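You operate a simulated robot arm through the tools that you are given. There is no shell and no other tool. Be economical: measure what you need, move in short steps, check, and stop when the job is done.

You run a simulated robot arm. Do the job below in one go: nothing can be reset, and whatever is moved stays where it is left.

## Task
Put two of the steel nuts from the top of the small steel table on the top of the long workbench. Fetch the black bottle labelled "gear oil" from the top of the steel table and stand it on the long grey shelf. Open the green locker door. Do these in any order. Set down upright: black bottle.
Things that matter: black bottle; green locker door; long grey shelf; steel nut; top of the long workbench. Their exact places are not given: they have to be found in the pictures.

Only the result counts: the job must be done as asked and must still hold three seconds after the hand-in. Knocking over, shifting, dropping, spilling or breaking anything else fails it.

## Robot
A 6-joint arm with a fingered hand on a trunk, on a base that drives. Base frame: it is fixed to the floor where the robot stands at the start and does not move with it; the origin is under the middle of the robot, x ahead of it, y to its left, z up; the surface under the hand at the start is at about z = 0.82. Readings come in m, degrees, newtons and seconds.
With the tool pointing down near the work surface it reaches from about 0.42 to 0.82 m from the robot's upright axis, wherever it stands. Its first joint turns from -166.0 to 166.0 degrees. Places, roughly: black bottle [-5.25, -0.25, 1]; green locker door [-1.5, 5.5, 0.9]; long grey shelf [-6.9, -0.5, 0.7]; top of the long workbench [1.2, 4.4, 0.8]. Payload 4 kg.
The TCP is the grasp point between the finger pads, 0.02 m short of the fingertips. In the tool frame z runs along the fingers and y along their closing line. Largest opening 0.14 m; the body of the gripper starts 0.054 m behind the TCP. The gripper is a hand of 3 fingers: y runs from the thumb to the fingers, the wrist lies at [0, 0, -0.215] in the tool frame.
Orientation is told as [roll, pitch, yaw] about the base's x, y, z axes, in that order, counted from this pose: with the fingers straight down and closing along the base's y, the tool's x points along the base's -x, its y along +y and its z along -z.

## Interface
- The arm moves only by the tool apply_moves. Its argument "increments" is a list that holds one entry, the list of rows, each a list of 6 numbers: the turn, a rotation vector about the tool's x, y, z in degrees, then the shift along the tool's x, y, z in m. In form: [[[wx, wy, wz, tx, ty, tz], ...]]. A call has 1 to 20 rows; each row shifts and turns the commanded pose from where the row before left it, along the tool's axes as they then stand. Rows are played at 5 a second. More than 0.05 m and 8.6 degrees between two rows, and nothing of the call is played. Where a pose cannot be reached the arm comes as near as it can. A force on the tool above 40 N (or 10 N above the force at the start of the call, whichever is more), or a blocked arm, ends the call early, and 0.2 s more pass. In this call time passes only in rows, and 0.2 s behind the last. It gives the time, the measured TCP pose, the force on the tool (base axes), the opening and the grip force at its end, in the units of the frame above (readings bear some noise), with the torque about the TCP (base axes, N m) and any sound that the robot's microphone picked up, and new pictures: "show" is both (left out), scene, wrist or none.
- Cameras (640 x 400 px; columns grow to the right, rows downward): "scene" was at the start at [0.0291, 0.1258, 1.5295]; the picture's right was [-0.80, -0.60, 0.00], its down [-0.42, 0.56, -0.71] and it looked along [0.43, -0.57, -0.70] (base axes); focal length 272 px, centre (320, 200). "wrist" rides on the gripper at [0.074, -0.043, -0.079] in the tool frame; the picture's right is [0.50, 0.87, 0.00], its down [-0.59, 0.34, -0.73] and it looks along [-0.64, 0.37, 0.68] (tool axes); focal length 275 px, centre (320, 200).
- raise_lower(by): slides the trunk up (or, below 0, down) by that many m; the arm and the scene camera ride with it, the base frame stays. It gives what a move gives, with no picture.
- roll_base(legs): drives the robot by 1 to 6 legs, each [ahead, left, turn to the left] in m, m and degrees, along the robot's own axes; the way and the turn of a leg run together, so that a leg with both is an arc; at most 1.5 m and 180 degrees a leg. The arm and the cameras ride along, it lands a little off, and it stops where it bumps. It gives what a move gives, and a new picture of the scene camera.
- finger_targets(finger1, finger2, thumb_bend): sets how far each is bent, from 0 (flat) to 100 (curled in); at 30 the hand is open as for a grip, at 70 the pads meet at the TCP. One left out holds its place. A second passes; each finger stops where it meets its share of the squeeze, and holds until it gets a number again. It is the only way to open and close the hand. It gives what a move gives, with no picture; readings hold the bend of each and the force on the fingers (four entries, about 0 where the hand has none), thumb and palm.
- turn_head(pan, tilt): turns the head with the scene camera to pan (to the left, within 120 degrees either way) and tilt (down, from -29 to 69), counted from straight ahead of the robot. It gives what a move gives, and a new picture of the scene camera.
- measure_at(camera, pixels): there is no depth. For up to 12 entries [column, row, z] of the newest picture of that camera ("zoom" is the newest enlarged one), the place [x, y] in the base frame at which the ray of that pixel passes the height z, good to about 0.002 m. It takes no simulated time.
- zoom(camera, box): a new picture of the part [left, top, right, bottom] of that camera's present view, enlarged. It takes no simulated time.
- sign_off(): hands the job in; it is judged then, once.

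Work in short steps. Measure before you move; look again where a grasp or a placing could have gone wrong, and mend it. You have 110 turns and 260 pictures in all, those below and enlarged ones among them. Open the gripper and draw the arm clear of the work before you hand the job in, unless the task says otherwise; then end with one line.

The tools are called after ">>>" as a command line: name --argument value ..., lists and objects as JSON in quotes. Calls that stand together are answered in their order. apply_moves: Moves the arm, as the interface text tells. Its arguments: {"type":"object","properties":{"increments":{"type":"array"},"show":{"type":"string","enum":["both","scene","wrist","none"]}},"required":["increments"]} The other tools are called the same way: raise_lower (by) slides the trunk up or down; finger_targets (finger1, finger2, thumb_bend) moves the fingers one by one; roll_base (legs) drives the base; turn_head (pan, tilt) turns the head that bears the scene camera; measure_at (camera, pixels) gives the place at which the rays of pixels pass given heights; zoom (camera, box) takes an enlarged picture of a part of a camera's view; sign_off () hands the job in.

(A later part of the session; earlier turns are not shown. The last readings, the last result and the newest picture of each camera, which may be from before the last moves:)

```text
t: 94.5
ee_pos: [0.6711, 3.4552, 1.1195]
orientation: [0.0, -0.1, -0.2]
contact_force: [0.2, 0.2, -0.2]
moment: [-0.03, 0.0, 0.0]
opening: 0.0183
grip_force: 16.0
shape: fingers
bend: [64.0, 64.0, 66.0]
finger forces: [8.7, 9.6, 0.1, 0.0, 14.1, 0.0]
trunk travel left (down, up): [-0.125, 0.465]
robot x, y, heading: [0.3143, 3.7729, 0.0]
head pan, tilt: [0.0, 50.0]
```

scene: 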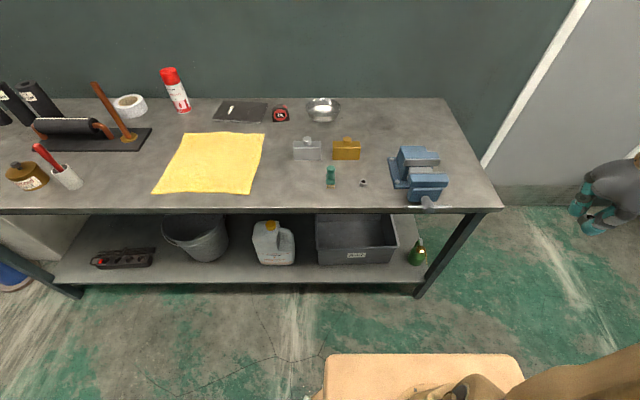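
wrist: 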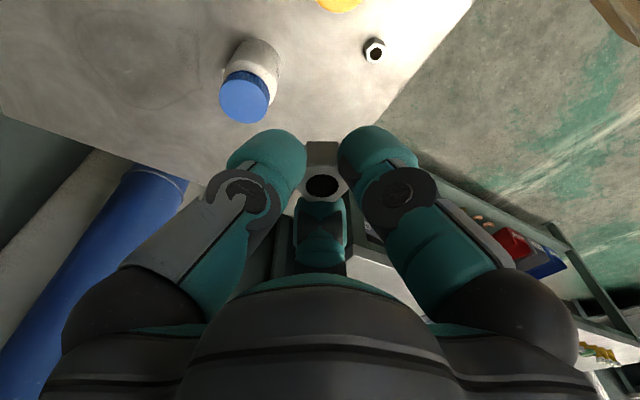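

I measure nut 1 (363,183), the edge, the green piece (331,186) and the cloth's right edge at z 0.85.

>>> measure_at --camera "scene" --pixels '[[363, 184, 0.855], [331, 187, 0.85], [252, 193, 0.85], [258, 170, 0.85], [360, 206, 0.85], [294, 187, 0.85], [290, 160, 0.85], [322, 160, 0.85]]'

```text
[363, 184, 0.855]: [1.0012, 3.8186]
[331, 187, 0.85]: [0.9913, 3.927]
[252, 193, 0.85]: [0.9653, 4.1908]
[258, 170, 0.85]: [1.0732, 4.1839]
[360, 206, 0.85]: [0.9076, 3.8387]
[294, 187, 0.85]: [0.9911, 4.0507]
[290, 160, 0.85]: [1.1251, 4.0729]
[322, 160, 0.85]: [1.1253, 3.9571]
```

The spot (0.98, 4.055) has 0.13 m free on both sides. I move over it and lower to z≈0.90.

>>> apply_moves --increments '[[[0, 0, 0, -0.0206, 0.04, 0], [0, 0, 0, -0.0206, 0.04, 0], [0, 0, 0, -0.0206, 0.04, 0], [0, 0, 0, -0.0206, 0.04, 0], [0, 0, 0, -0.0206, 0.04, 0], [0, 0, 0, -0.0206, 0.04, 0], [0, 0, 0, -0.0206, 0.04, 0], [0, 0, 0, -0.0206, 0.04, 0], [0, 0, 0, -0.0206, 0.04, 0], [0, 0, 0, -0.0206, 0.04, 0], [0, 0, 0, -0.0206, 0.04, 0], [0, 0, 0, -0.0206, 0.04, 0], [0, 0, 0, -0.0206, 0.04, 0], [0, 0, 0, -0.0206, 0.04, 0], [0, 0, 0, -0.0206, 0.04, 0], [0, 0, 0, 0, 0, 0.045], [0, 0, 0, 0, 0, 0.045], [0, 0, 0, 0, 0, 0.045], [0, 0, 0, 0, 0, 0.045], [0, 0, 0, 0, 0, 0.04]]]'

```text
t: 98.7
ee_pos: [0.9831, 4.0561, 0.8965]
orientation: [0.0, 0.0, -0.2]
contact_force: [-0.1, 0.0, -1.0]
moment: [-0.03, 0.0, 0.01]
opening: 0.0181
grip_force: 15.6
shape: fingers
bend: [64.0, 64.0, 66.0]
finger forces: [8.2, 9.6, 0.1, 0.0, 13.8, 0.1]
trunk travel left (down, up): [-0.125, 0.465]
robot x, y, heading: [0.3114, 3.7755, -0.3]
head pan, tilt: [0.0, 50.0]
```

scene: 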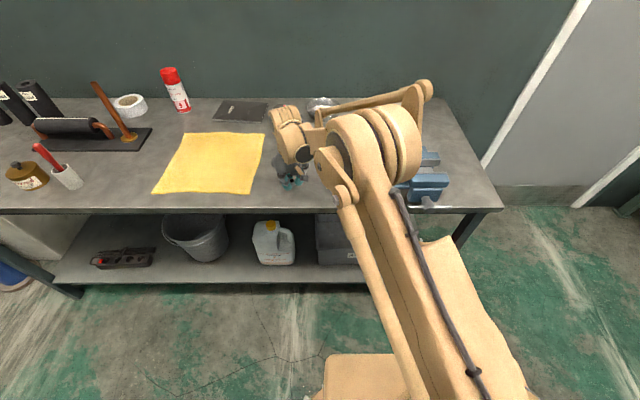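
wrist: 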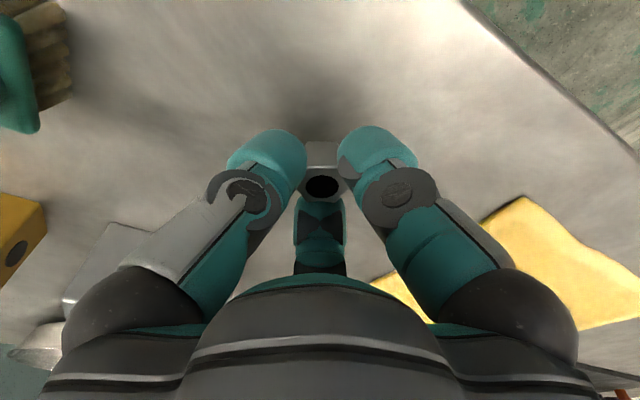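

Lower to z≈0.878, just above contact, then open; the nut drops 1–2 mm at most.

>>> apply_moves --increments '[[[0, 0, 0, 0, 0, 0.01], [0, 0, 0, 0, 0, 0.006], [0, 0, 0, 0, 0, 0.002]]]' --show "none"

>>> finger_targets --finger1 54 --finger2 54 --thumb_bend 54

>>> apply_moves --increments '[[[0, 0, 0, 0, 0, -0.02], [0, 0, 0, 0, 0, -0.04], [0, 0, 0, 0, 0, -0.045], [0, 0, 0, 0, 0, -0.045], [0, 0, 0, 0, 0, -0.045], [0, 0, 0, 0, 0, -0.045]]]'

```text
t: 99.5
ee_pos: [0.9822, 4.0552, 0.8817]
orientation: [0.1, -0.1, -0.2]
contact_force: [-0.1, 0.3, -0.6]
moment: [-0.04, -0.03, 0.0]
opening: 0.0181
grip_force: 15.7
shape: fingers
bend: [64.0, 64.0, 66.0]
finger forces: [8.2, 9.5, 0.0, 0.0, 13.8, 0.0]
trunk travel left (down, up): [-0.125, 0.465]
robot x, y, heading: [0.3109, 3.7787, -0.0]
head pan, tilt: [0.0, 50.0]
```

```text
t: 100.5
ee_pos: [0.9822, 4.055, 0.8809]
orientation: [0.0, -0.2, -0.2]
contact_force: [0.2, -0.9, -0.9]
moment: [0.0, -0.02, 0.03]
opening: 0.0508
grip_force: 0.0
shape: fingers
bend: [54.0, 54.0, 54.0]
finger forces: [0.0, 0.0, 0.0, 0.0, 0.0, 0.0]
trunk travel left (down, up): [-0.125, 0.465]
robot x, y, heading: [0.3141, 3.7772, -0.3]
head pan, tilt: [0.0, 50.0]
```

```text
t: 101.9
ee_pos: [0.9811, 4.0558, 1.1223]
orientation: [0.0, -0.2, -0.2]
contact_force: [1.0, 0.6, -0.7]
moment: [0.01, 0.0, -0.01]
opening: 0.0506
grip_force: 0.1
shape: fingers
bend: [54.0, 54.0, 54.0]
finger forces: [0.0, 0.0, 0.0, 0.0, 0.0, 0.0]
trunk travel left (down, up): [-0.125, 0.465]
robot x, y, heading: [0.3136, 3.7742, -0.1]
head pan, tilt: [0.0, 50.0]
```

scene: 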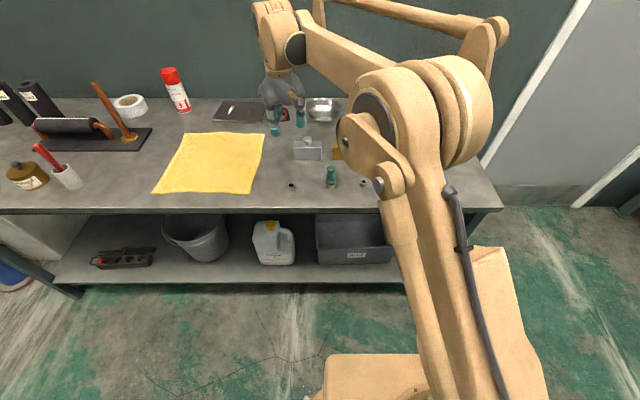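
wrist: 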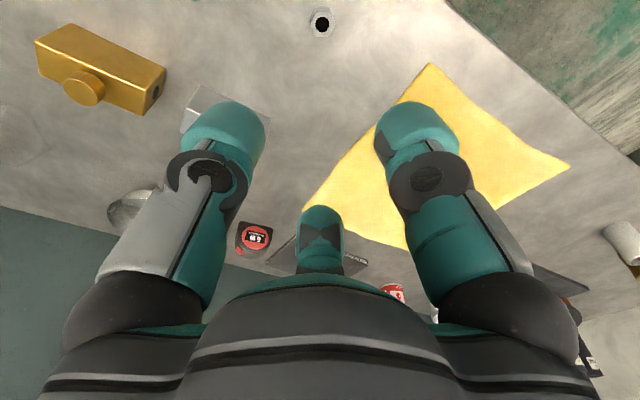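

Both nuts stand on the bench (292,185) and (363,184). I retract the arm, back off and turn left to face the locker.

>>> apply_moves --increments '[[[0, 0, 0, 0.036, -0.04, 0], [0, 0, 0, 0.036, -0.04, 0], [0, 0, 0, 0.036, -0.04, 0], [0, 0, 0, 0.036, -0.04, 0], [0, 0, 0, 0.036, -0.04, 0], [0, 0, 0, 0.036, -0.04, 0], [0, 0, 0, 0.036, -0.04, 0]]]' --show "none"

>>> roll_base --legs '[[-0.25, 0, 0], [0, 0, 90]]'

>>> turn_head --pan 35 --tilt 20

```text
refused: row 1 steps farther than a row can; nothing moved
```

```text
t: 107.5
ee_pos: [-0.2047, 4.4494, 1.121]
orientation: [0.1, -0.1, 88.8]
contact_force: [0.2, 0.1, 0.1]
moment: [0.0, -0.02, 0.01]
opening: 0.0509
grip_force: 0.1
shape: fingers
bend: [54.0, 54.0, 54.0]
finger forces: [0.0, 0.0, 0.1, 0.0, 0.0, 0.0]
trunk travel left (down, up): [-0.125, 0.465]
robot x, y, heading: [0.0561, 3.7756, 89.0]
head pan, tilt: [0.0, 50.0]
```

scene: 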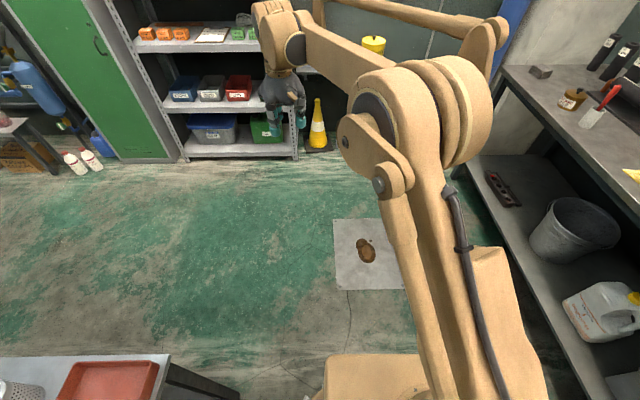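

```text
t: 108.5
ee_pos: [-0.2053, 4.4503, 1.1203]
orientation: [-0.1, 0.0, 88.8]
contact_force: [-0.1, 0.6, 0.4]
moment: [0.01, -0.02, 0.05]
opening: 0.0508
grip_force: 0.0
shape: fingers
bend: [54.0, 54.0, 54.0]
finger forces: [0.0, 0.1, 0.1, 0.0, 0.0, 0.0]
trunk travel left (down, up): [-0.125, 0.465]
robot x, y, heading: [0.063, 3.7731, 88.7]
head pan, tilt: [35.0, 20.0]
```

scene: 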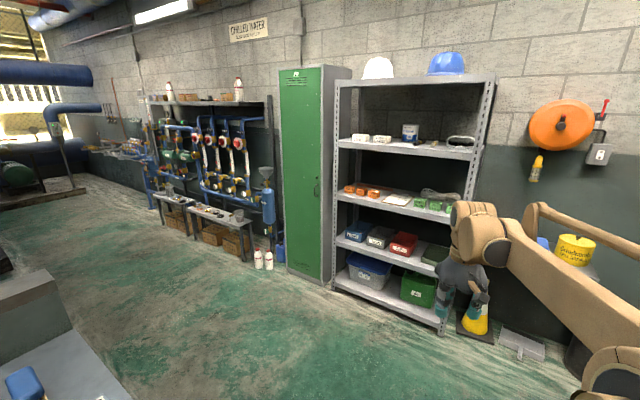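

No bump. I measure the locker foot corners and the handle at (317,187), and enlarge the door.

>>> measure_at --camera "scene" --pixels '[[287, 272, 0.0], [322, 285, 0.0], [287, 269, 0.05], [322, 281, 0.05], [258, 269, 0], [269, 270, 0], [333, 290, 0.0], [440, 333, 0], [248, 261, 0], [460, 330, 0], [492, 338, 0]]'

>>> zoom --camera "scene" --box '[250, 60, 370, 300]'

>>> zoom --camera "scene" --box '[290, 160, 340, 215]'

```text
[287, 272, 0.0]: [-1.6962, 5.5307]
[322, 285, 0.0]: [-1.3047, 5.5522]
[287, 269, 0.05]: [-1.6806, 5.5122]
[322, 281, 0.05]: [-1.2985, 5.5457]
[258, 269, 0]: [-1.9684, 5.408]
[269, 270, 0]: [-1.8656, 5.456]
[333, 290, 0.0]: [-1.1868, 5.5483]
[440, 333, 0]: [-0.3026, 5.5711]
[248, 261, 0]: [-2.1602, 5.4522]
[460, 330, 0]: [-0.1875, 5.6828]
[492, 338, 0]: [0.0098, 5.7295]
```

```text
1.67 times, centred on (310, 180) of scene
```

zoom: 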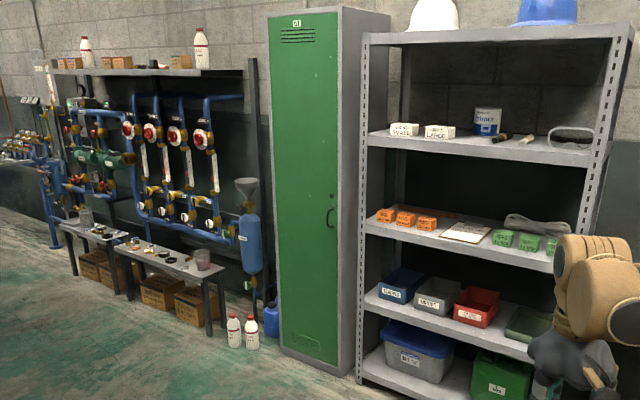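

```text
7.27 times, centred on (315, 188) of scene
```

zoom: 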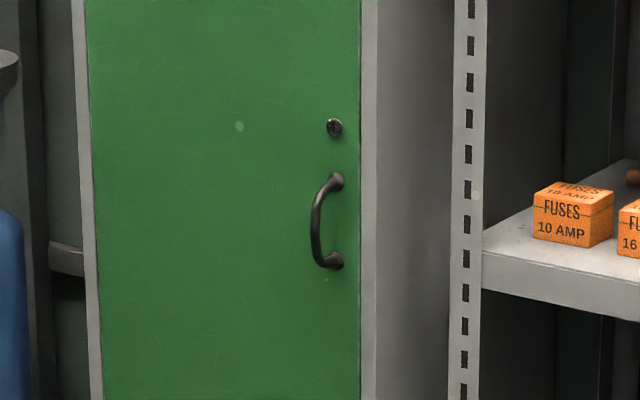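

The handle is a vertical bow, centre (315.7,190.7); I find its height by where the ray meets the door plane y≈5.5.

>>> measure_at --camera "scene" --pixels '[[315.7, 190.7, 1.0], [315.7, 190.7, 0.9], [315.7, 190.7, 0.95], [317, 184.5, 1.0], [317, 197, 0.9], [317, 178, 1.05], [322, 190, 0.95], [322, 190, 1.0]]'

```text
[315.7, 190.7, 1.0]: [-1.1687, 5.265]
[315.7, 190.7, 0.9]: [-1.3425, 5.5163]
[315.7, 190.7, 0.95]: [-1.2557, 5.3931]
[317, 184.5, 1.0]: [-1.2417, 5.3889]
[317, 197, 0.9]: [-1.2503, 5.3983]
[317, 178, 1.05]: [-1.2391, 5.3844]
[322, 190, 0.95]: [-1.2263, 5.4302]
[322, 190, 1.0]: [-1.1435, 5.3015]
```

The handle is about (-1.33, 5.50), z 0.86–0.955; the hinge is on the left (x≈-1.68). I retract the arm and drive in front of the locker, staying clear of the sink and the shelving.

>>> apply_moves --increments '[[[0, 0, 0, 0.034, -0.036, 0], [0, 0, 0, 0.034, -0.036, 0], [0, 0, 0, 0.034, -0.036, 0], [0, 0, 0, 0.034, -0.036, 0], [0, 0, 0, 0.034, -0.036, 0], [0, 0, 0, 0.034, -0.036, 0], [0, 0, 0, 0.034, -0.036, 0]]]' --show "none"

>>> roll_base --legs '[[0.8, 0, 1], [0, 1.3, 0]]'

>>> turn_head --pan 0 --tilt 30

```text
t: 110.1
ee_pos: [0.0429, 4.2063, 1.1218]
orientation: [-0.1, -0.2, 88.9]
contact_force: [-0.2, 0.4, -0.2]
moment: [0.01, 0.0, -0.02]
opening: 0.0509
grip_force: 0.0
shape: fingers
bend: [54.0, 54.0, 54.0]
finger forces: [0.1, 0.0, 0.0, 0.0, 0.0, 0.1]
trunk travel left (down, up): [-0.125, 0.465]
robot x, y, heading: [0.065, 3.7768, 88.9]
head pan, tilt: [35.0, 20.0]
```

```text
t: 120.5
ee_pos: [-1.2475, 5.0082, 1.1227]
orientation: [0.1, -0.2, 89.8]
contact_force: [-0.6, 0.0, -0.1]
moment: [0.01, -0.01, 0.0]
opening: 0.0509
grip_force: 0.1
shape: fingers
bend: [54.0, 54.0, 54.0]
finger forces: [0.0, 0.0, 0.0, 0.0, 0.0, 0.0]
trunk travel left (down, up): [-0.125, 0.465]
robot x, y, heading: [-1.2208, 4.5773, 89.7]
head pan, tilt: [35.0, 20.0]
```

scene: 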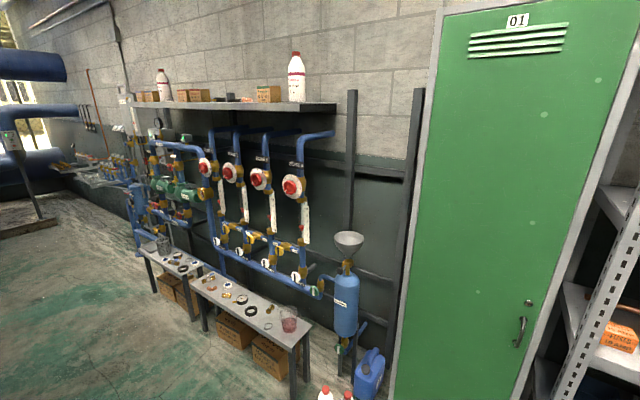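

```text
t: 121.5
ee_pos: [-1.2478, 5.0074, 1.1218]
orientation: [0.0, -0.2, 89.6]
contact_force: [0.5, 0.8, -0.7]
moment: [-0.02, 0.01, -0.01]
opening: 0.051
grip_force: 0.1
shape: fingers
bend: [54.0, 54.0, 54.0]
finger forces: [0.1, 0.1, 0.0, 0.1, 0.0, 0.1]
trunk travel left (down, up): [-0.125, 0.465]
robot x, y, heading: [-1.2191, 4.5824, 89.8]
head pan, tilt: [0.0, 30.0]
```

scene: 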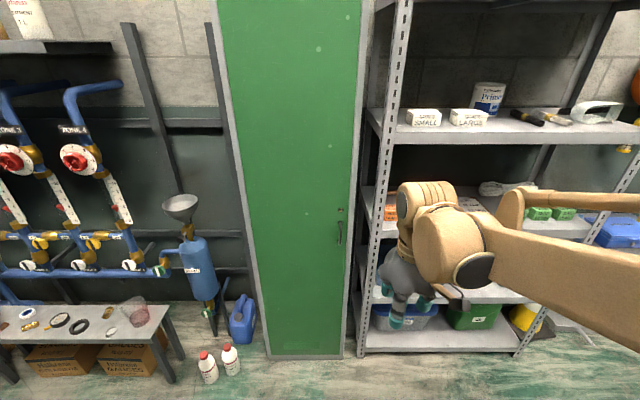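

I triangulate the handle from this nearer view: bow at (339,233), key at (340,211), foot corners (268,358), (343,358).

>>> zoom --camera "scene" --box '[310, 195, 370, 255]'

>>> measure_at --camera "scene" --pixels '[[339.5, 233, 0.95], [339.5, 233, 0.9], [339.5, 233, 0.85], [268, 359, 0], [344, 359, 0], [208, 384, 0.0], [232, 374, 0.0], [268, 355, 0.02], [343, 355, 0.02]]'

```text
6.67 times, centred on (340, 225) of scene
```

zoom: 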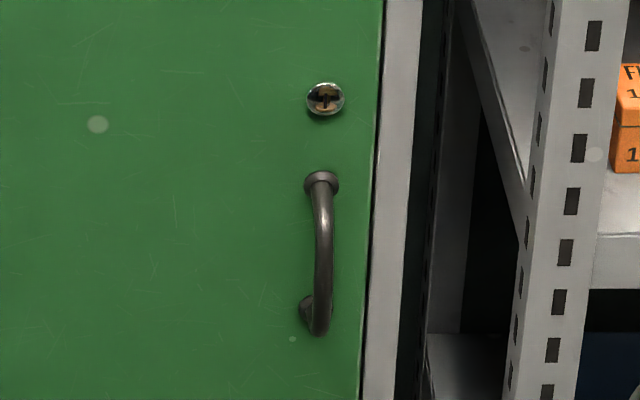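

```text
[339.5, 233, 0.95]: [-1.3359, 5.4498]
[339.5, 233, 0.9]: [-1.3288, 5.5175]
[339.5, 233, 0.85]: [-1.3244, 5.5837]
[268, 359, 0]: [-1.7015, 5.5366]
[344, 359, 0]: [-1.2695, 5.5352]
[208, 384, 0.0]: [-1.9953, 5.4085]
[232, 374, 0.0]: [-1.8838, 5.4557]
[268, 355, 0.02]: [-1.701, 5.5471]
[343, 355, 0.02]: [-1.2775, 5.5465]
```

Door face y≈5.54, handle bar at about (-1.331, 5.50, 0.913). I extend the hand forward and pitch it level, pointing at the door.

>>> apply_moves --increments '[[[0, 0, 0, -0.04, 0, 0], [0, 0, 0, -0.04, 0, 0], [0, 0, 0, -0.04, 0, 0], [0, 0, 0, -0.04, 0, 0], [0, 0, 0, -0.04, 0, 0], [0, -8.2, 0, 0, 0, 0], [0, -8.2, 0, 0, 0, 0], [0, -8.2, 0, 0, 0, 0], [0, -8.2, 0, 0, 0, 0], [0, -8.2, 0, 0, 0, 0], [0, -8.2, 0, 0, 0, 0], [0, -8.2, 0, 0, 0, 0], [0, -8.2, 0, 0, 0, 0], [0, -8.2, 0, 0, 0, 0], [0, -8.2, 0, 0, 0, 0], [0, -8.0, 0, 0, 0, 0]]]'

>>> finger_targets --finger1 45 --finger2 45 --thumb_bend 45

```text
t: 124.9
ee_pos: [-1.2448, 5.208, 1.1225]
orientation: [0.5, -87.6, 89.0]
contact_force: [0.3, -0.5, 0.1]
moment: [-0.01, -0.02, -0.02]
opening: 0.051
grip_force: 0.1
shape: fingers
bend: [54.0, 54.0, 54.0]
finger forces: [0.0, 0.1, 0.1, 0.0, 0.0, 0.0]
trunk travel left (down, up): [-0.125, 0.465]
robot x, y, heading: [-1.2221, 4.5788, 89.4]
head pan, tilt: [0.0, 30.0]
```

scene: 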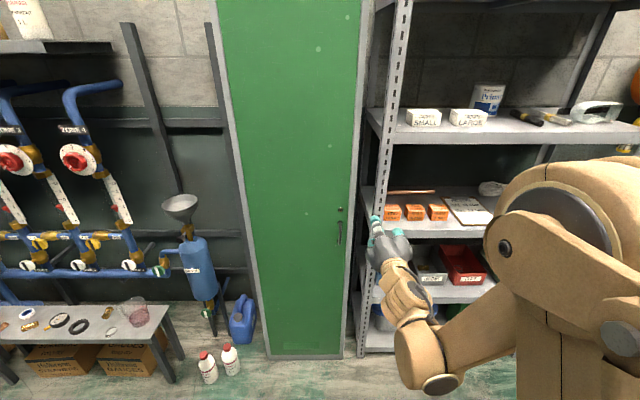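
wrist: 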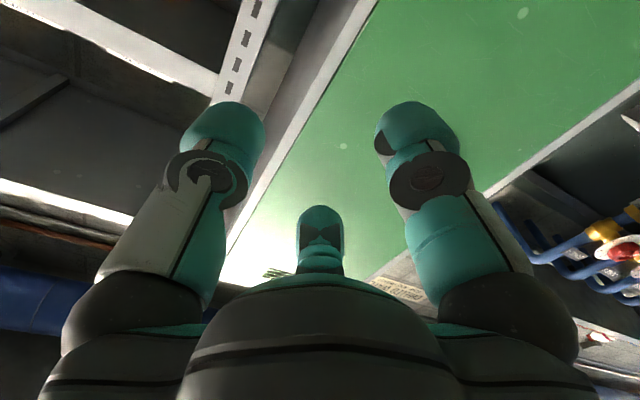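

```text
t: 125.9
ee_pos: [-1.2446, 5.2092, 1.1228]
orientation: [0.4, -87.6, 88.9]
contact_force: [0.1, 0.7, 0.3]
moment: [-0.01, -0.01, 0.0]
opening: 0.0792
grip_force: 0.0
shape: fingers
bend: [45.0, 45.0, 45.0]
finger forces: [0.0, 0.0, 0.0, 0.0, 0.0, 0.1]
trunk travel left (down, up): [-0.125, 0.465]
robot x, y, heading: [-1.2205, 4.5761, 90.0]
head pan, tilt: [0.0, 30.0]
```

The hand is level. I lower it to handle height, shift left onto the handle line, and drive 0.13 m ahead.

>>> apply_moves --increments '[[[0, 0, 0, 0.042, 0.017, 0], [0, 0, 0, 0.042, 0.017, 0], [0, 0, 0, 0.042, 0.017, 0], [0, 0, 0, 0.042, 0.017, 0], [0, -1.2, 0, 0.042, 0.017, 0], [0, -1.2, 0, 0, 0, 0]]]' --show "none"

>>> roll_base --legs '[[0.13, 0, 0]]'

>>> turn_head --pan 0 --tilt 45

>>> zoom --camera "wrist" --box '[0, 0, 640, 400]'

```text
t: 127.3
ee_pos: [-1.3488, 5.2945, 0.9934]
orientation: [-179.9, -87.5, -90.4]
contact_force: [-0.3, 0.1, 0.7]
moment: [-0.02, 0.02, 0.02]
opening: 0.0793
grip_force: 0.0
shape: fingers
bend: [45.0, 45.0, 45.0]
finger forces: [0.1, 0.0, 0.0, 0.0, 0.1, 0.0]
out of reach, approached as far as the arm can: row 1, 2, 3, 4, 5
trunk travel left (down, up): [-0.125, 0.465]
robot x, y, heading: [-1.2211, 4.5773, 89.7]
head pan, tilt: [0.0, 30.0]
```

```text
t: 128.5
ee_pos: [-1.345, 5.4261, 0.9928]
orientation: [179.6, -87.5, -90.1]
contact_force: [-0.1, 1.1, -0.2]
moment: [0.01, -0.01, -0.01]
opening: 0.0792
grip_force: 0.0
shape: fingers
bend: [45.0, 45.0, 45.0]
finger forces: [0.1, 0.0, 0.1, 0.0, 0.0, 0.1]
trunk travel left (down, up): [-0.125, 0.465]
robot x, y, heading: [-1.2162, 4.708, 89.3]
head pan, tilt: [0.0, 30.0]
```

scene: 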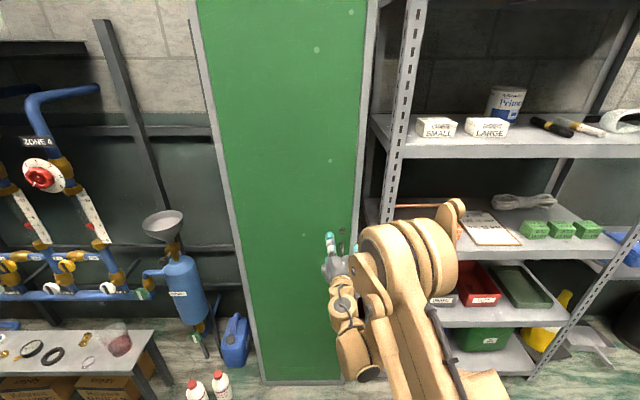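

```text
t: 129.3
ee_pos: [-1.345, 5.4272, 0.9937]
orientation: [179.5, -87.4, -90.2]
contact_force: [0.1, 0.0, -0.5]
moment: [-0.02, -0.02, 0.01]
opening: 0.079
grip_force: 0.1
shape: fingers
bend: [45.0, 45.0, 45.0]
finger forces: [0.0, 0.0, 0.0, 0.0, 0.0, 0.0]
trunk travel left (down, up): [-0.125, 0.465]
robot x, y, heading: [-1.2161, 4.7068, 89.7]
head pan, tilt: [0.0, 45.0]
```

scene: 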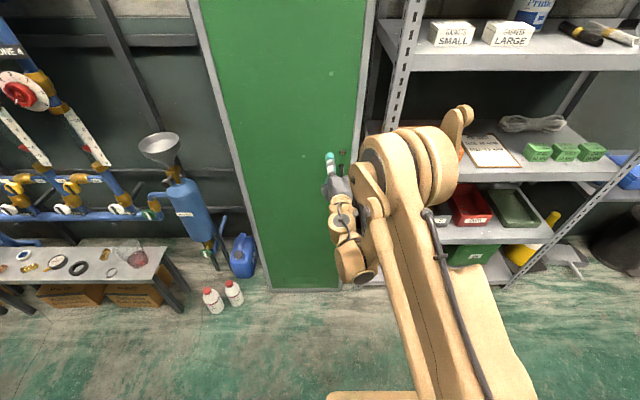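

```text
1.00 times, centred on (320, 200) of wrist (not enlarged: the box is as wide or as high as the picture)
```

zoom: 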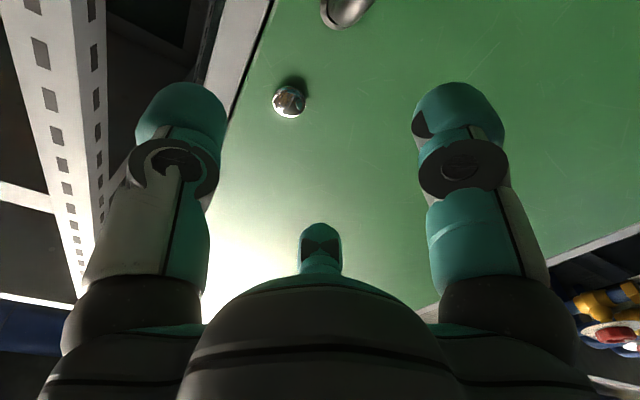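

The arm could not get lower at that distance, but TCP is now (-1.345, 5.427, 0.993), 7 cm before the bar. I lower the trunk by 0.08 m.

>>> raise_lower --by -0.08

>>> apply_moves --increments '[[[0, 0, 0, 0, -0.01, 0]]]'

```text
t: 130.5
ee_pos: [-1.3467, 5.4259, 0.9143]
orientation: [179.4, -87.5, -90.1]
contact_force: [-1.4, -0.3, 0.4]
moment: [0.0, 0.01, -0.02]
opening: 0.0792
grip_force: 0.1
shape: fingers
bend: [45.0, 45.0, 45.0]
finger forces: [0.0, 0.0, 0.0, 0.1, 0.0, 0.1]
trunk travel left (down, up): [-0.045, 0.545]
robot x, y, heading: [-1.2222, 4.7068, 89.5]
head pan, tilt: [0.0, 45.0]
```

```text
t: 130.9
ee_pos: [-1.3352, 5.4279, 0.9151]
orientation: [178.7, -87.7, -89.3]
contact_force: [0.7, 1.1, 0.4]
moment: [0.0, 0.0, 0.01]
opening: 0.0796
grip_force: 0.1
shape: fingers
bend: [45.0, 45.0, 45.0]
finger forces: [0.1, 0.1, 0.1, 0.1, 0.1, 0.0]
trunk travel left (down, up): [-0.045, 0.545]
robot x, y, heading: [-1.223, 4.7072, 89.5]
head pan, tilt: [0.0, 45.0]
```

scene: 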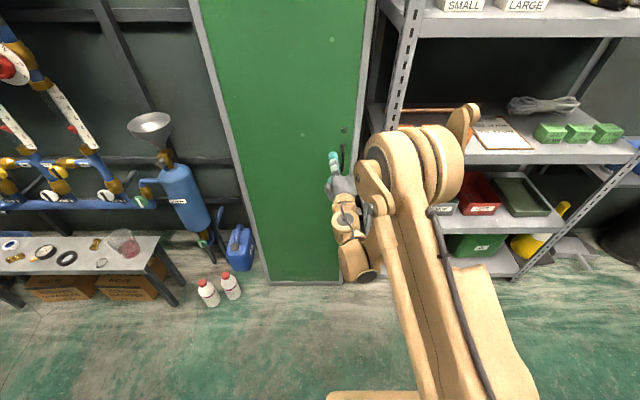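
wrist: 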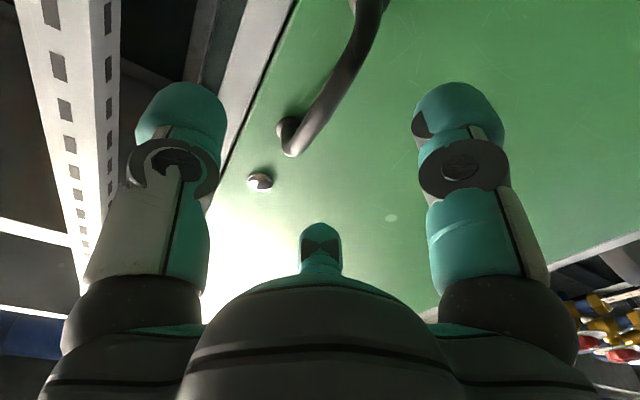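

The bow sits between thumb and fingers. I measure points along it.

>>> measure_at --camera "wrist" --pixels '[[370, 15, 0.87], [370, 15, 0.89], [345, 75, 0.91], [345, 75, 0.93], [320, 120, 0.94], [320, 120, 0.95], [290, 135, 0.96], [260, 182, 0.98], [260, 182, 1.0]]'

```text
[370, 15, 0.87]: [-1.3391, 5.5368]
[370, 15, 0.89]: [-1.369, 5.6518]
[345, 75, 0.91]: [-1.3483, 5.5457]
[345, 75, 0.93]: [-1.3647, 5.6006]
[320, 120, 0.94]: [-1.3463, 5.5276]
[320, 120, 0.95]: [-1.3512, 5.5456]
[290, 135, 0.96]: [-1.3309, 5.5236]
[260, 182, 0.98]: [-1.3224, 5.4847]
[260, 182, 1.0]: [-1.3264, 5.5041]
```

Bar x≈-1.335, in line. I advance 6 cm in small steps.

>>> apply_moves --increments '[[[0, 0, 0, 0, 0, 0.02], [0, 0, 0, 0, 0, 0.02], [0, 0, 0, 0, 0, 0.012], [0, 0, 0, 0, 0, 0.01]]]'

```text
t: 131.9
ee_pos: [-1.3352, 5.4858, 0.9175]
orientation: [179.6, -87.5, -90.1]
contact_force: [-0.3, -0.9, 0.0]
moment: [-0.05, -0.04, 0.0]
opening: 0.0795
grip_force: 0.4
shape: fingers
bend: [45.0, 45.0, 45.0]
finger forces: [1.0, 0.1, 0.0, 0.1, 0.0, 0.0]
trunk travel left (down, up): [-0.045, 0.545]
robot x, y, heading: [-1.2211, 4.7094, 89.4]
head pan, tilt: [0.0, 45.0]
```

scene: 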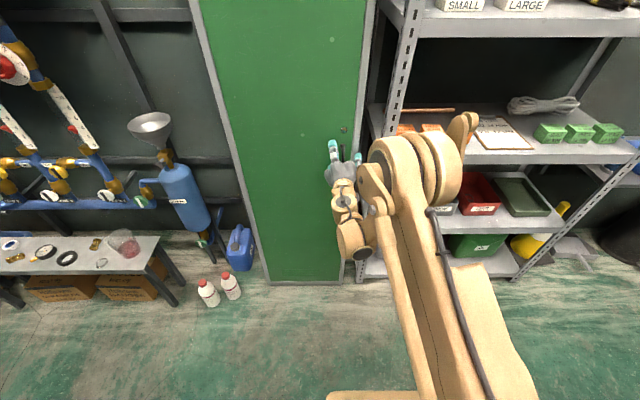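
wrist: 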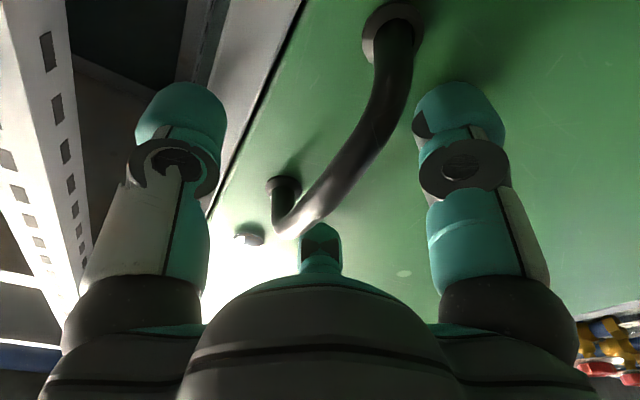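

The bar lies between thumb and both fingers. I close.

>>> finger_targets --finger1 78 --finger2 78 --thumb_bend 78

>>> zoom --camera "wrist" --box '[100, 0, 540, 275]'

```text
t: 132.9
ee_pos: [-1.3342, 5.4873, 0.9175]
orientation: [179.4, -87.6, -90.0]
contact_force: [1.4, 1.2, 2.3]
moment: [0.03, -0.1, 0.05]
opening: 0.0022
grip_force: 7.6
shape: fingers
bend: [75.0, 75.0, 69.0]
finger forces: [1.0, 5.2, 0.0, 0.1, 8.7, 0.0]
trunk travel left (down, up): [-0.045, 0.545]
robot x, y, heading: [-1.2182, 4.7102, 89.8]
head pan, tilt: [0.0, 45.0]
```

```text
1.45 times, centred on (320, 138) of wrist
```

zoom: 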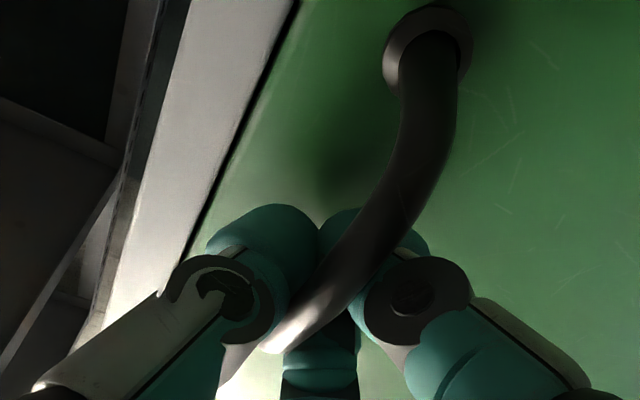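

The digits have met behind the bar, hooking it. I pull along the door's arc, first to about 20°.

>>> apply_moves --increments '[[[0, 0, 0, 0, 0.003, -0.015], [0, 0, 0, 0, 0.003, -0.015], [0, 0, 0, 0, 0.004, -0.015], [0, 0, 0, 0, 0.004, -0.015], [0, 0, 0, 0, 0.006, -0.015], [0, 0, 0, 0, 0.006, -0.015], [0, 0, 0, 0, 0.006, -0.014], [0, 0, 0, 0, 0.006, -0.014]]]'

```text
t: 134.3
ee_pos: [-1.3552, 5.4164, 0.919]
orientation: [172.7, -87.6, -84.0]
contact_force: [11.9, -4.8, -17.7]
moment: [0.07, 0.25, 0.27]
opening: 0.0016
grip_force: 18.5
shape: fingers
bend: [75.0, 75.0, 69.0]
finger forces: [0.1, 0.1, 0.1, 0.0, 37.0, 0.1]
out of reach, approached as far as the arm can: row 5, 6
trunk travel left (down, up): [-0.045, 0.545]
robot x, y, heading: [-1.2148, 4.7087, 89.4]
head pan, tilt: [0.0, 45.0]
stopped in row 6: the force on the tool passed its limit at 46 N (the readings are from after the stop); the commanded pose is now the measured one
```

scene: 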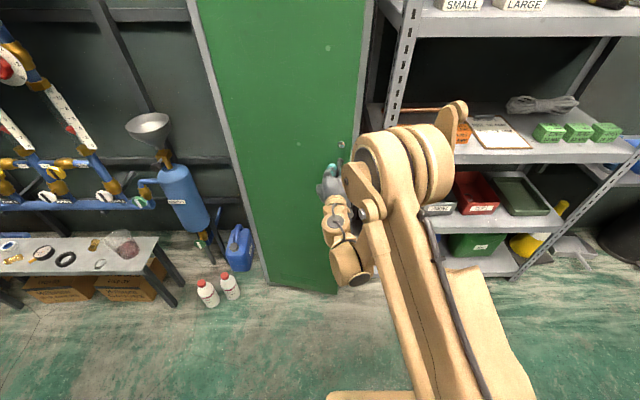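
wrist: 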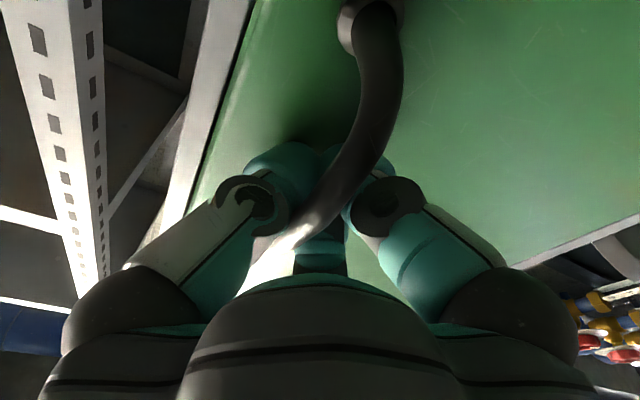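

The door is about 12° open; the arm nears its inner limit, so I pull on with the base: back 0.1, left 0.05.

>>> roll_base --legs '[[-0.05, 0.02, 0], [-0.047, 0.03, 0]]'

```text
t: 135.8
ee_pos: [-1.4087, 5.3182, 0.9206]
orientation: [176.0, -87.6, -87.0]
contact_force: [0.0, -0.9, 0.3]
moment: [0.01, 0.04, 0.03]
opening: 0.0013
grip_force: 0.0
shape: fingers
bend: [75.0, 75.0, 73.0]
finger forces: [0.0, 0.0, 0.0, 0.0, 0.0, 0.0]
trunk travel left (down, up): [-0.045, 0.545]
robot x, y, heading: [-1.2696, 4.6129, 89.1]
head pan, tilt: [0.0, 45.0]
```

scene: 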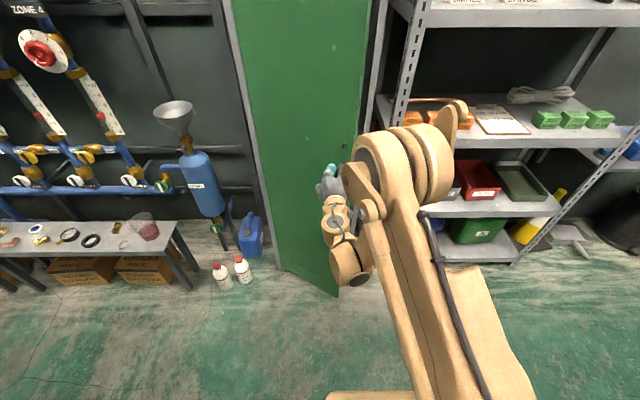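

Going well; I check the door foot's free corner at (338,297) and continue the arc.

>>> measure_at --camera "scene" --pixels '[[338, 297, 0.05], [280, 268, 0.05]]'

>>> roll_base --legs '[[-0.035, 0.03, 0], [-0.03, 0.036, 0]]'

>>> apply_moves --increments '[[[0, 0, 0, 0, 0, 0]]]'

```text
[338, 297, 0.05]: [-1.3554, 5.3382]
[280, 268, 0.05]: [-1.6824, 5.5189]
```

```text
t: 137.2
ee_pos: [-1.4763, 5.2553, 0.9213]
orientation: [176.0, -87.6, -87.1]
contact_force: [-1.5, -1.3, 1.4]
moment: [-0.02, 0.08, -0.03]
opening: 0.0018
grip_force: 1.1
shape: fingers
bend: [75.0, 75.0, 73.0]
finger forces: [1.7, 0.0, 0.0, 0.0, 0.0, 0.0]
trunk travel left (down, up): [-0.045, 0.545]
robot x, y, heading: [-1.3367, 4.5475, 89.2]
head pan, tilt: [0.0, 45.0]
```

scene: 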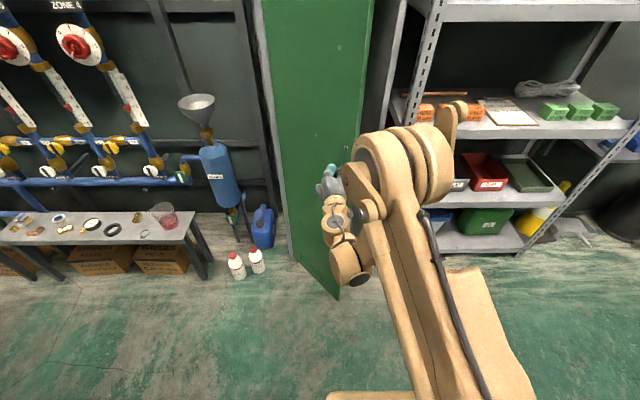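

```text
t: 137.6
ee_pos: [-1.4761, 5.2555, 0.9208]
orientation: [175.5, -87.6, -86.6]
contact_force: [0.1, 0.5, 0.0]
moment: [-0.02, 0.0, 0.02]
opening: 0.0015
grip_force: 0.2
shape: fingers
bend: [75.0, 75.0, 73.0]
finger forces: [0.0, 0.0, 0.0, 0.1, 0.2, 0.0]
trunk travel left (down, up): [-0.045, 0.545]
robot x, y, heading: [-1.3377, 4.5485, 89.6]
head pan, tilt: [0.0, 45.0]
```

scene: 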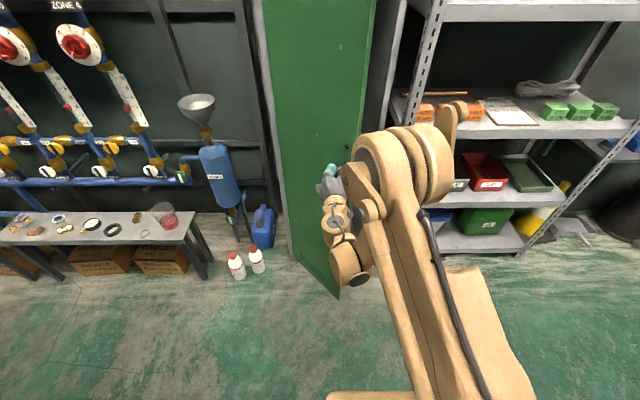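
wrist: 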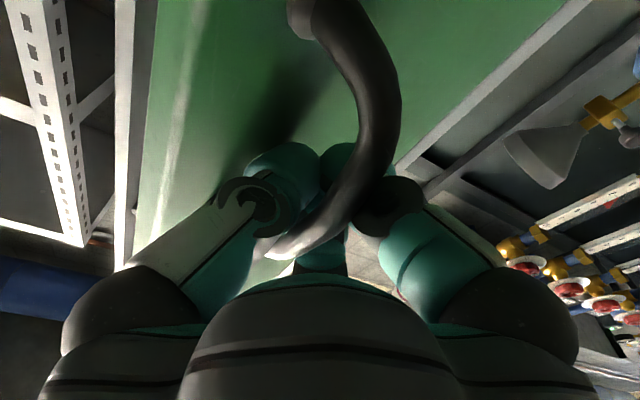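

Door at about 43°. I now swing the base along an arc that turns the hand with the door, in small legs.

>>> roll_base --legs '[[-0.05, 0.1375, -8]]'

```text
t: 138.9
ee_pos: [-1.5164, 5.2293, 0.9214]
orientation: [175.8, -87.6, -94.9]
contact_force: [-0.1, 0.0, 0.5]
moment: [-0.02, 0.0, 0.01]
opening: 0.0014
grip_force: 0.1
shape: fingers
bend: [75.0, 75.0, 73.0]
finger forces: [0.0, 0.0, 0.1, 0.0, 0.1, 0.0]
trunk travel left (down, up): [-0.045, 0.545]
robot x, y, heading: [-1.4787, 4.5076, 80.8]
head pan, tilt: [0.0, 45.0]
```

scene: 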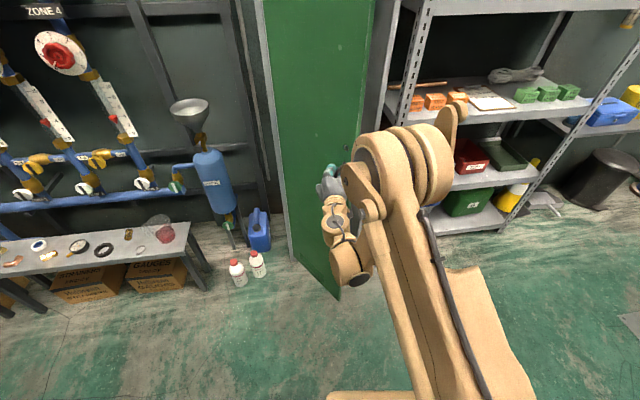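

The hook follows without force. I continue with the two further legs.

>>> roll_base --legs '[[-0.051, 0.144, -8.5]]'

>>> roll_base --legs '[[-0.051, 0.137, -8]]'

>>> measure_at --camera "scene" --pixels '[[340, 298, 0.05]]'

```text
t: 140.3
ee_pos: [-1.5603, 5.2096, 0.9208]
orientation: [175.8, -87.6, -103.5]
contact_force: [0.2, -0.7, 0.6]
moment: [0.01, -0.03, 0.03]
opening: 0.0012
grip_force: 0.1
shape: fingers
bend: [75.0, 75.0, 73.0]
finger forces: [0.0, 0.0, 0.1, 0.1, 0.0, 0.1]
trunk travel left (down, up): [-0.045, 0.545]
robot x, y, heading: [-1.6354, 4.4932, 72.2]
head pan, tilt: [0.0, 45.0]
```

scene: 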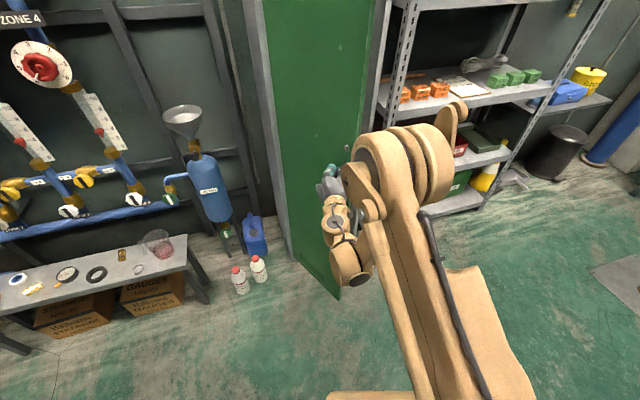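

```text
t: 141.7
ee_pos: [-1.606, 5.1981, 0.9219]
orientation: [175.7, -87.7, -111.6]
contact_force: [0.3, 0.1, -0.2]
moment: [0.0, 0.0, 0.0]
opening: 0.0016
grip_force: 0.1
shape: fingers
bend: [75.0, 75.0, 73.0]
finger forces: [0.0, 0.0, 0.1, 0.0, 0.1, 0.1]
trunk travel left (down, up): [-0.045, 0.545]
robot x, y, heading: [-1.7741, 4.4954, 64.5]
head pan, tilt: [0.0, 45.0]
```

scene: 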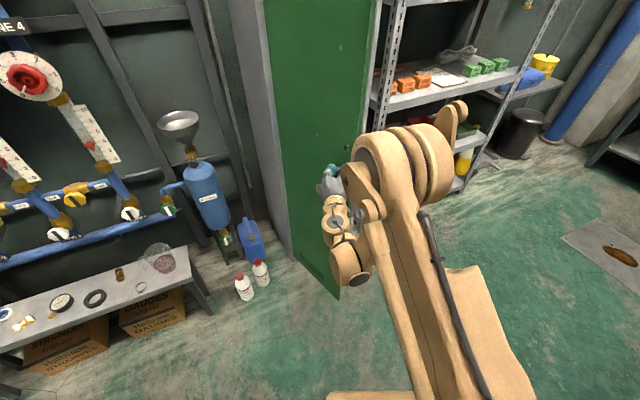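

```text
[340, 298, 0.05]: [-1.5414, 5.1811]
```

Door at ~67°. I check the little bench's position at the left (legs (212,312)) and go on with the next leg to ~77°.

>>> measure_at --camera "scene" --pixels '[[212, 314, 0.0], [0, 365, 0.45], [118, 297, 0.45], [245, 300, 0], [330, 398, 0.0]]'

>>> roll_base --legs '[[-0.062, 0.143, -8.5]]'

```text
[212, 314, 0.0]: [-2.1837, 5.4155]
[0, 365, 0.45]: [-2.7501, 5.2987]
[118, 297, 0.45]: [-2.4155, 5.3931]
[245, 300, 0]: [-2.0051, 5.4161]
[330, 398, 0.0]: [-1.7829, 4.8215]
```

```text
t: 143.1
ee_pos: [-1.6616, 5.1834, 0.9211]
orientation: [176.1, -87.6, -120.6]
contact_force: [-0.2, 6.1, 0.2]
moment: [0.09, 0.01, -0.06]
opening: 0.002
grip_force: 2.7
shape: fingers
bend: [75.0, 75.0, 73.0]
finger forces: [4.9, 0.1, 0.1, 0.1, 0.7, 0.1]
trunk travel left (down, up): [-0.045, 0.545]
robot x, y, heading: [-1.9312, 4.5118, 55.8]
head pan, tilt: [0.0, 45.0]
```

scene: 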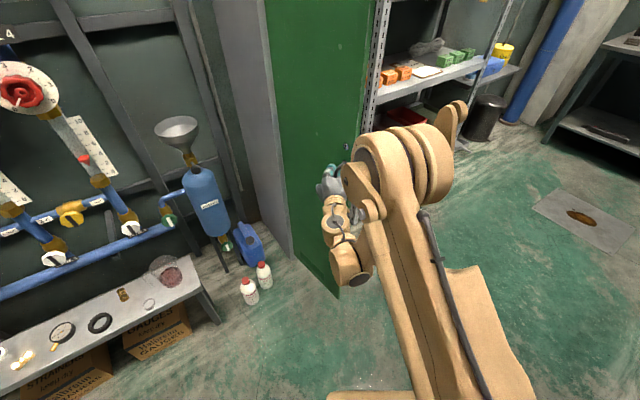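

I do the last leg to ~86°.

>>> roll_base --legs '[[-0.058, 0.155, -9]]'

>>> zoom --camera "wrist" --box '[0, 0, 640, 400]'

>>> measure_at --camera "scene" --pixels '[[340, 298, 0.05]]'

```text
t: 144.5
ee_pos: [-1.7202, 5.1863, 0.921]
orientation: [176.2, -87.7, -129.5]
contact_force: [1.6, 8.0, 0.1]
moment: [0.15, 0.0, -0.04]
opening: 0.0019
grip_force: 3.7
shape: fingers
bend: [75.0, 75.0, 73.0]
finger forces: [6.9, 0.0, 0.0, 0.0, 1.2, 0.0]
trunk travel left (down, up): [-0.045, 0.545]
robot x, y, heading: [-2.0941, 4.5665, 46.6]
head pan, tilt: [0.0, 45.0]
```

scene: 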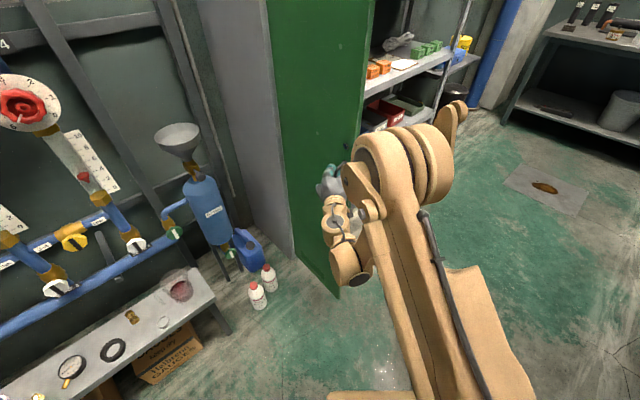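

```text
1.00 times, centred on (320, 200) of wrist (not enlarged: the box is as wide or as high as the picture)
```

zoom: 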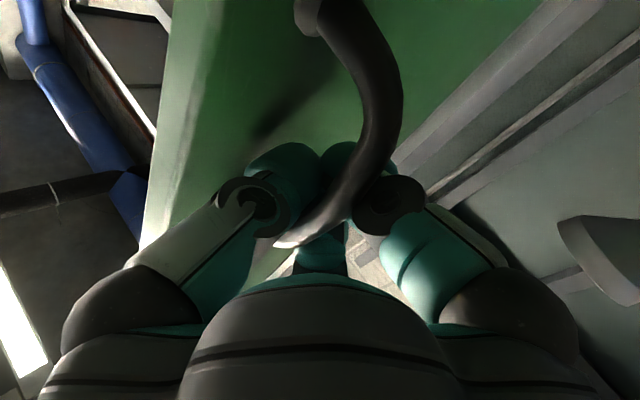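

```text
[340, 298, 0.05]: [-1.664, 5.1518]
```

Door stands at ~86°. I open the digits moderately (the fingers are near the door) and back straight out.

>>> finger_targets --finger1 56 --finger2 56 --thumb_bend 45

>>> zoom --camera "wrist" --box '[0, 0, 640, 400]'

```text
t: 145.5
ee_pos: [-1.7207, 5.1844, 0.9201]
orientation: [175.4, -87.7, -128.8]
contact_force: [0.2, 0.4, -0.8]
moment: [-0.02, 0.03, 0.01]
opening: 0.063
grip_force: 0.1
shape: fingers
bend: [56.0, 56.0, 45.0]
finger forces: [0.0, 0.0, 0.1, 0.0, 0.0, 0.0]
trunk travel left (down, up): [-0.045, 0.545]
robot x, y, heading: [-2.0945, 4.5654, 46.8]
head pan, tilt: [0.0, 45.0]
```

```text
1.00 times, centred on (320, 200) of wrist (not enlarged: the box is as wide or as high as the picture)
```

zoom: 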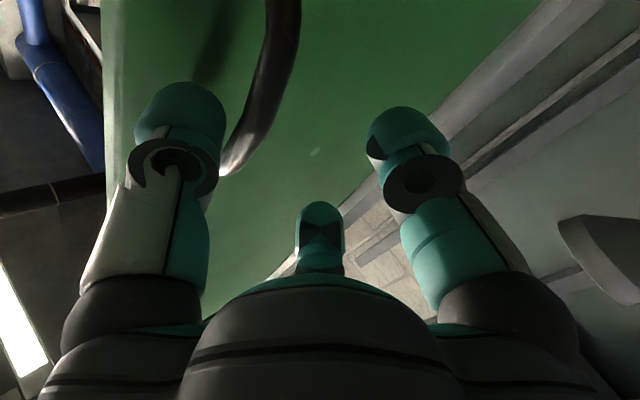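

Free. I back out with the base, a little to the right so the thumb leaves the bar.

>>> roll_base --legs '[[-0.08, -0.012, 0], [-0.2, 0, 0]]'

>>> turn_head --pan -10 --tilt 30

```text
t: 147.8
ee_pos: [-1.9012, 4.9742, 0.921]
orientation: [175.4, -87.7, -128.9]
contact_force: [-0.3, -0.6, -0.4]
moment: [-0.01, -0.01, 0.02]
opening: 0.063
grip_force: 0.0
shape: fingers
bend: [56.0, 56.0, 45.0]
finger forces: [0.0, 0.0, 0.0, 0.0, 0.0, 0.0]
trunk travel left (down, up): [-0.045, 0.545]
robot x, y, heading: [-2.2764, 4.3593, 47.2]
head pan, tilt: [0.0, 45.0]
```

scene: 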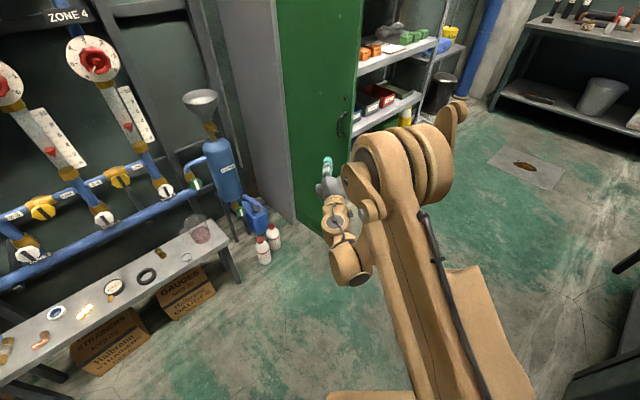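

```text
t: 148.6
ee_pos: [-1.902, 4.9747, 0.9196]
orientation: [175.4, -87.5, -128.7]
contact_force: [0.0, 0.3, 0.4]
moment: [-0.03, -0.01, -0.04]
opening: 0.0627
grip_force: 0.0
shape: fingers
bend: [56.0, 56.0, 45.0]
finger forces: [0.0, 0.0, 0.0, 0.0, 0.0, 0.0]
trunk travel left (down, up): [-0.045, 0.545]
robot x, y, heading: [-2.2717, 4.359, 46.9]
head pan, tilt: [-10.0, 30.0]
```

scene: 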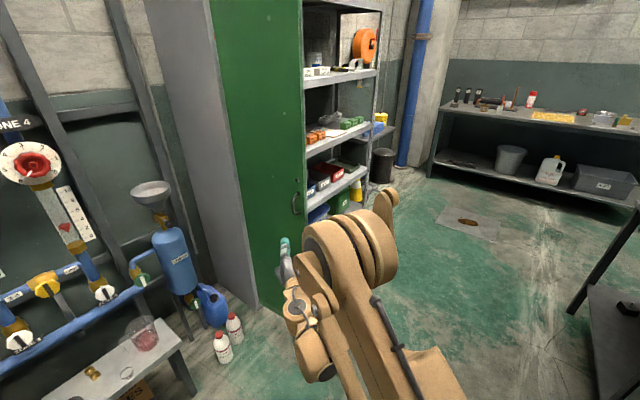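

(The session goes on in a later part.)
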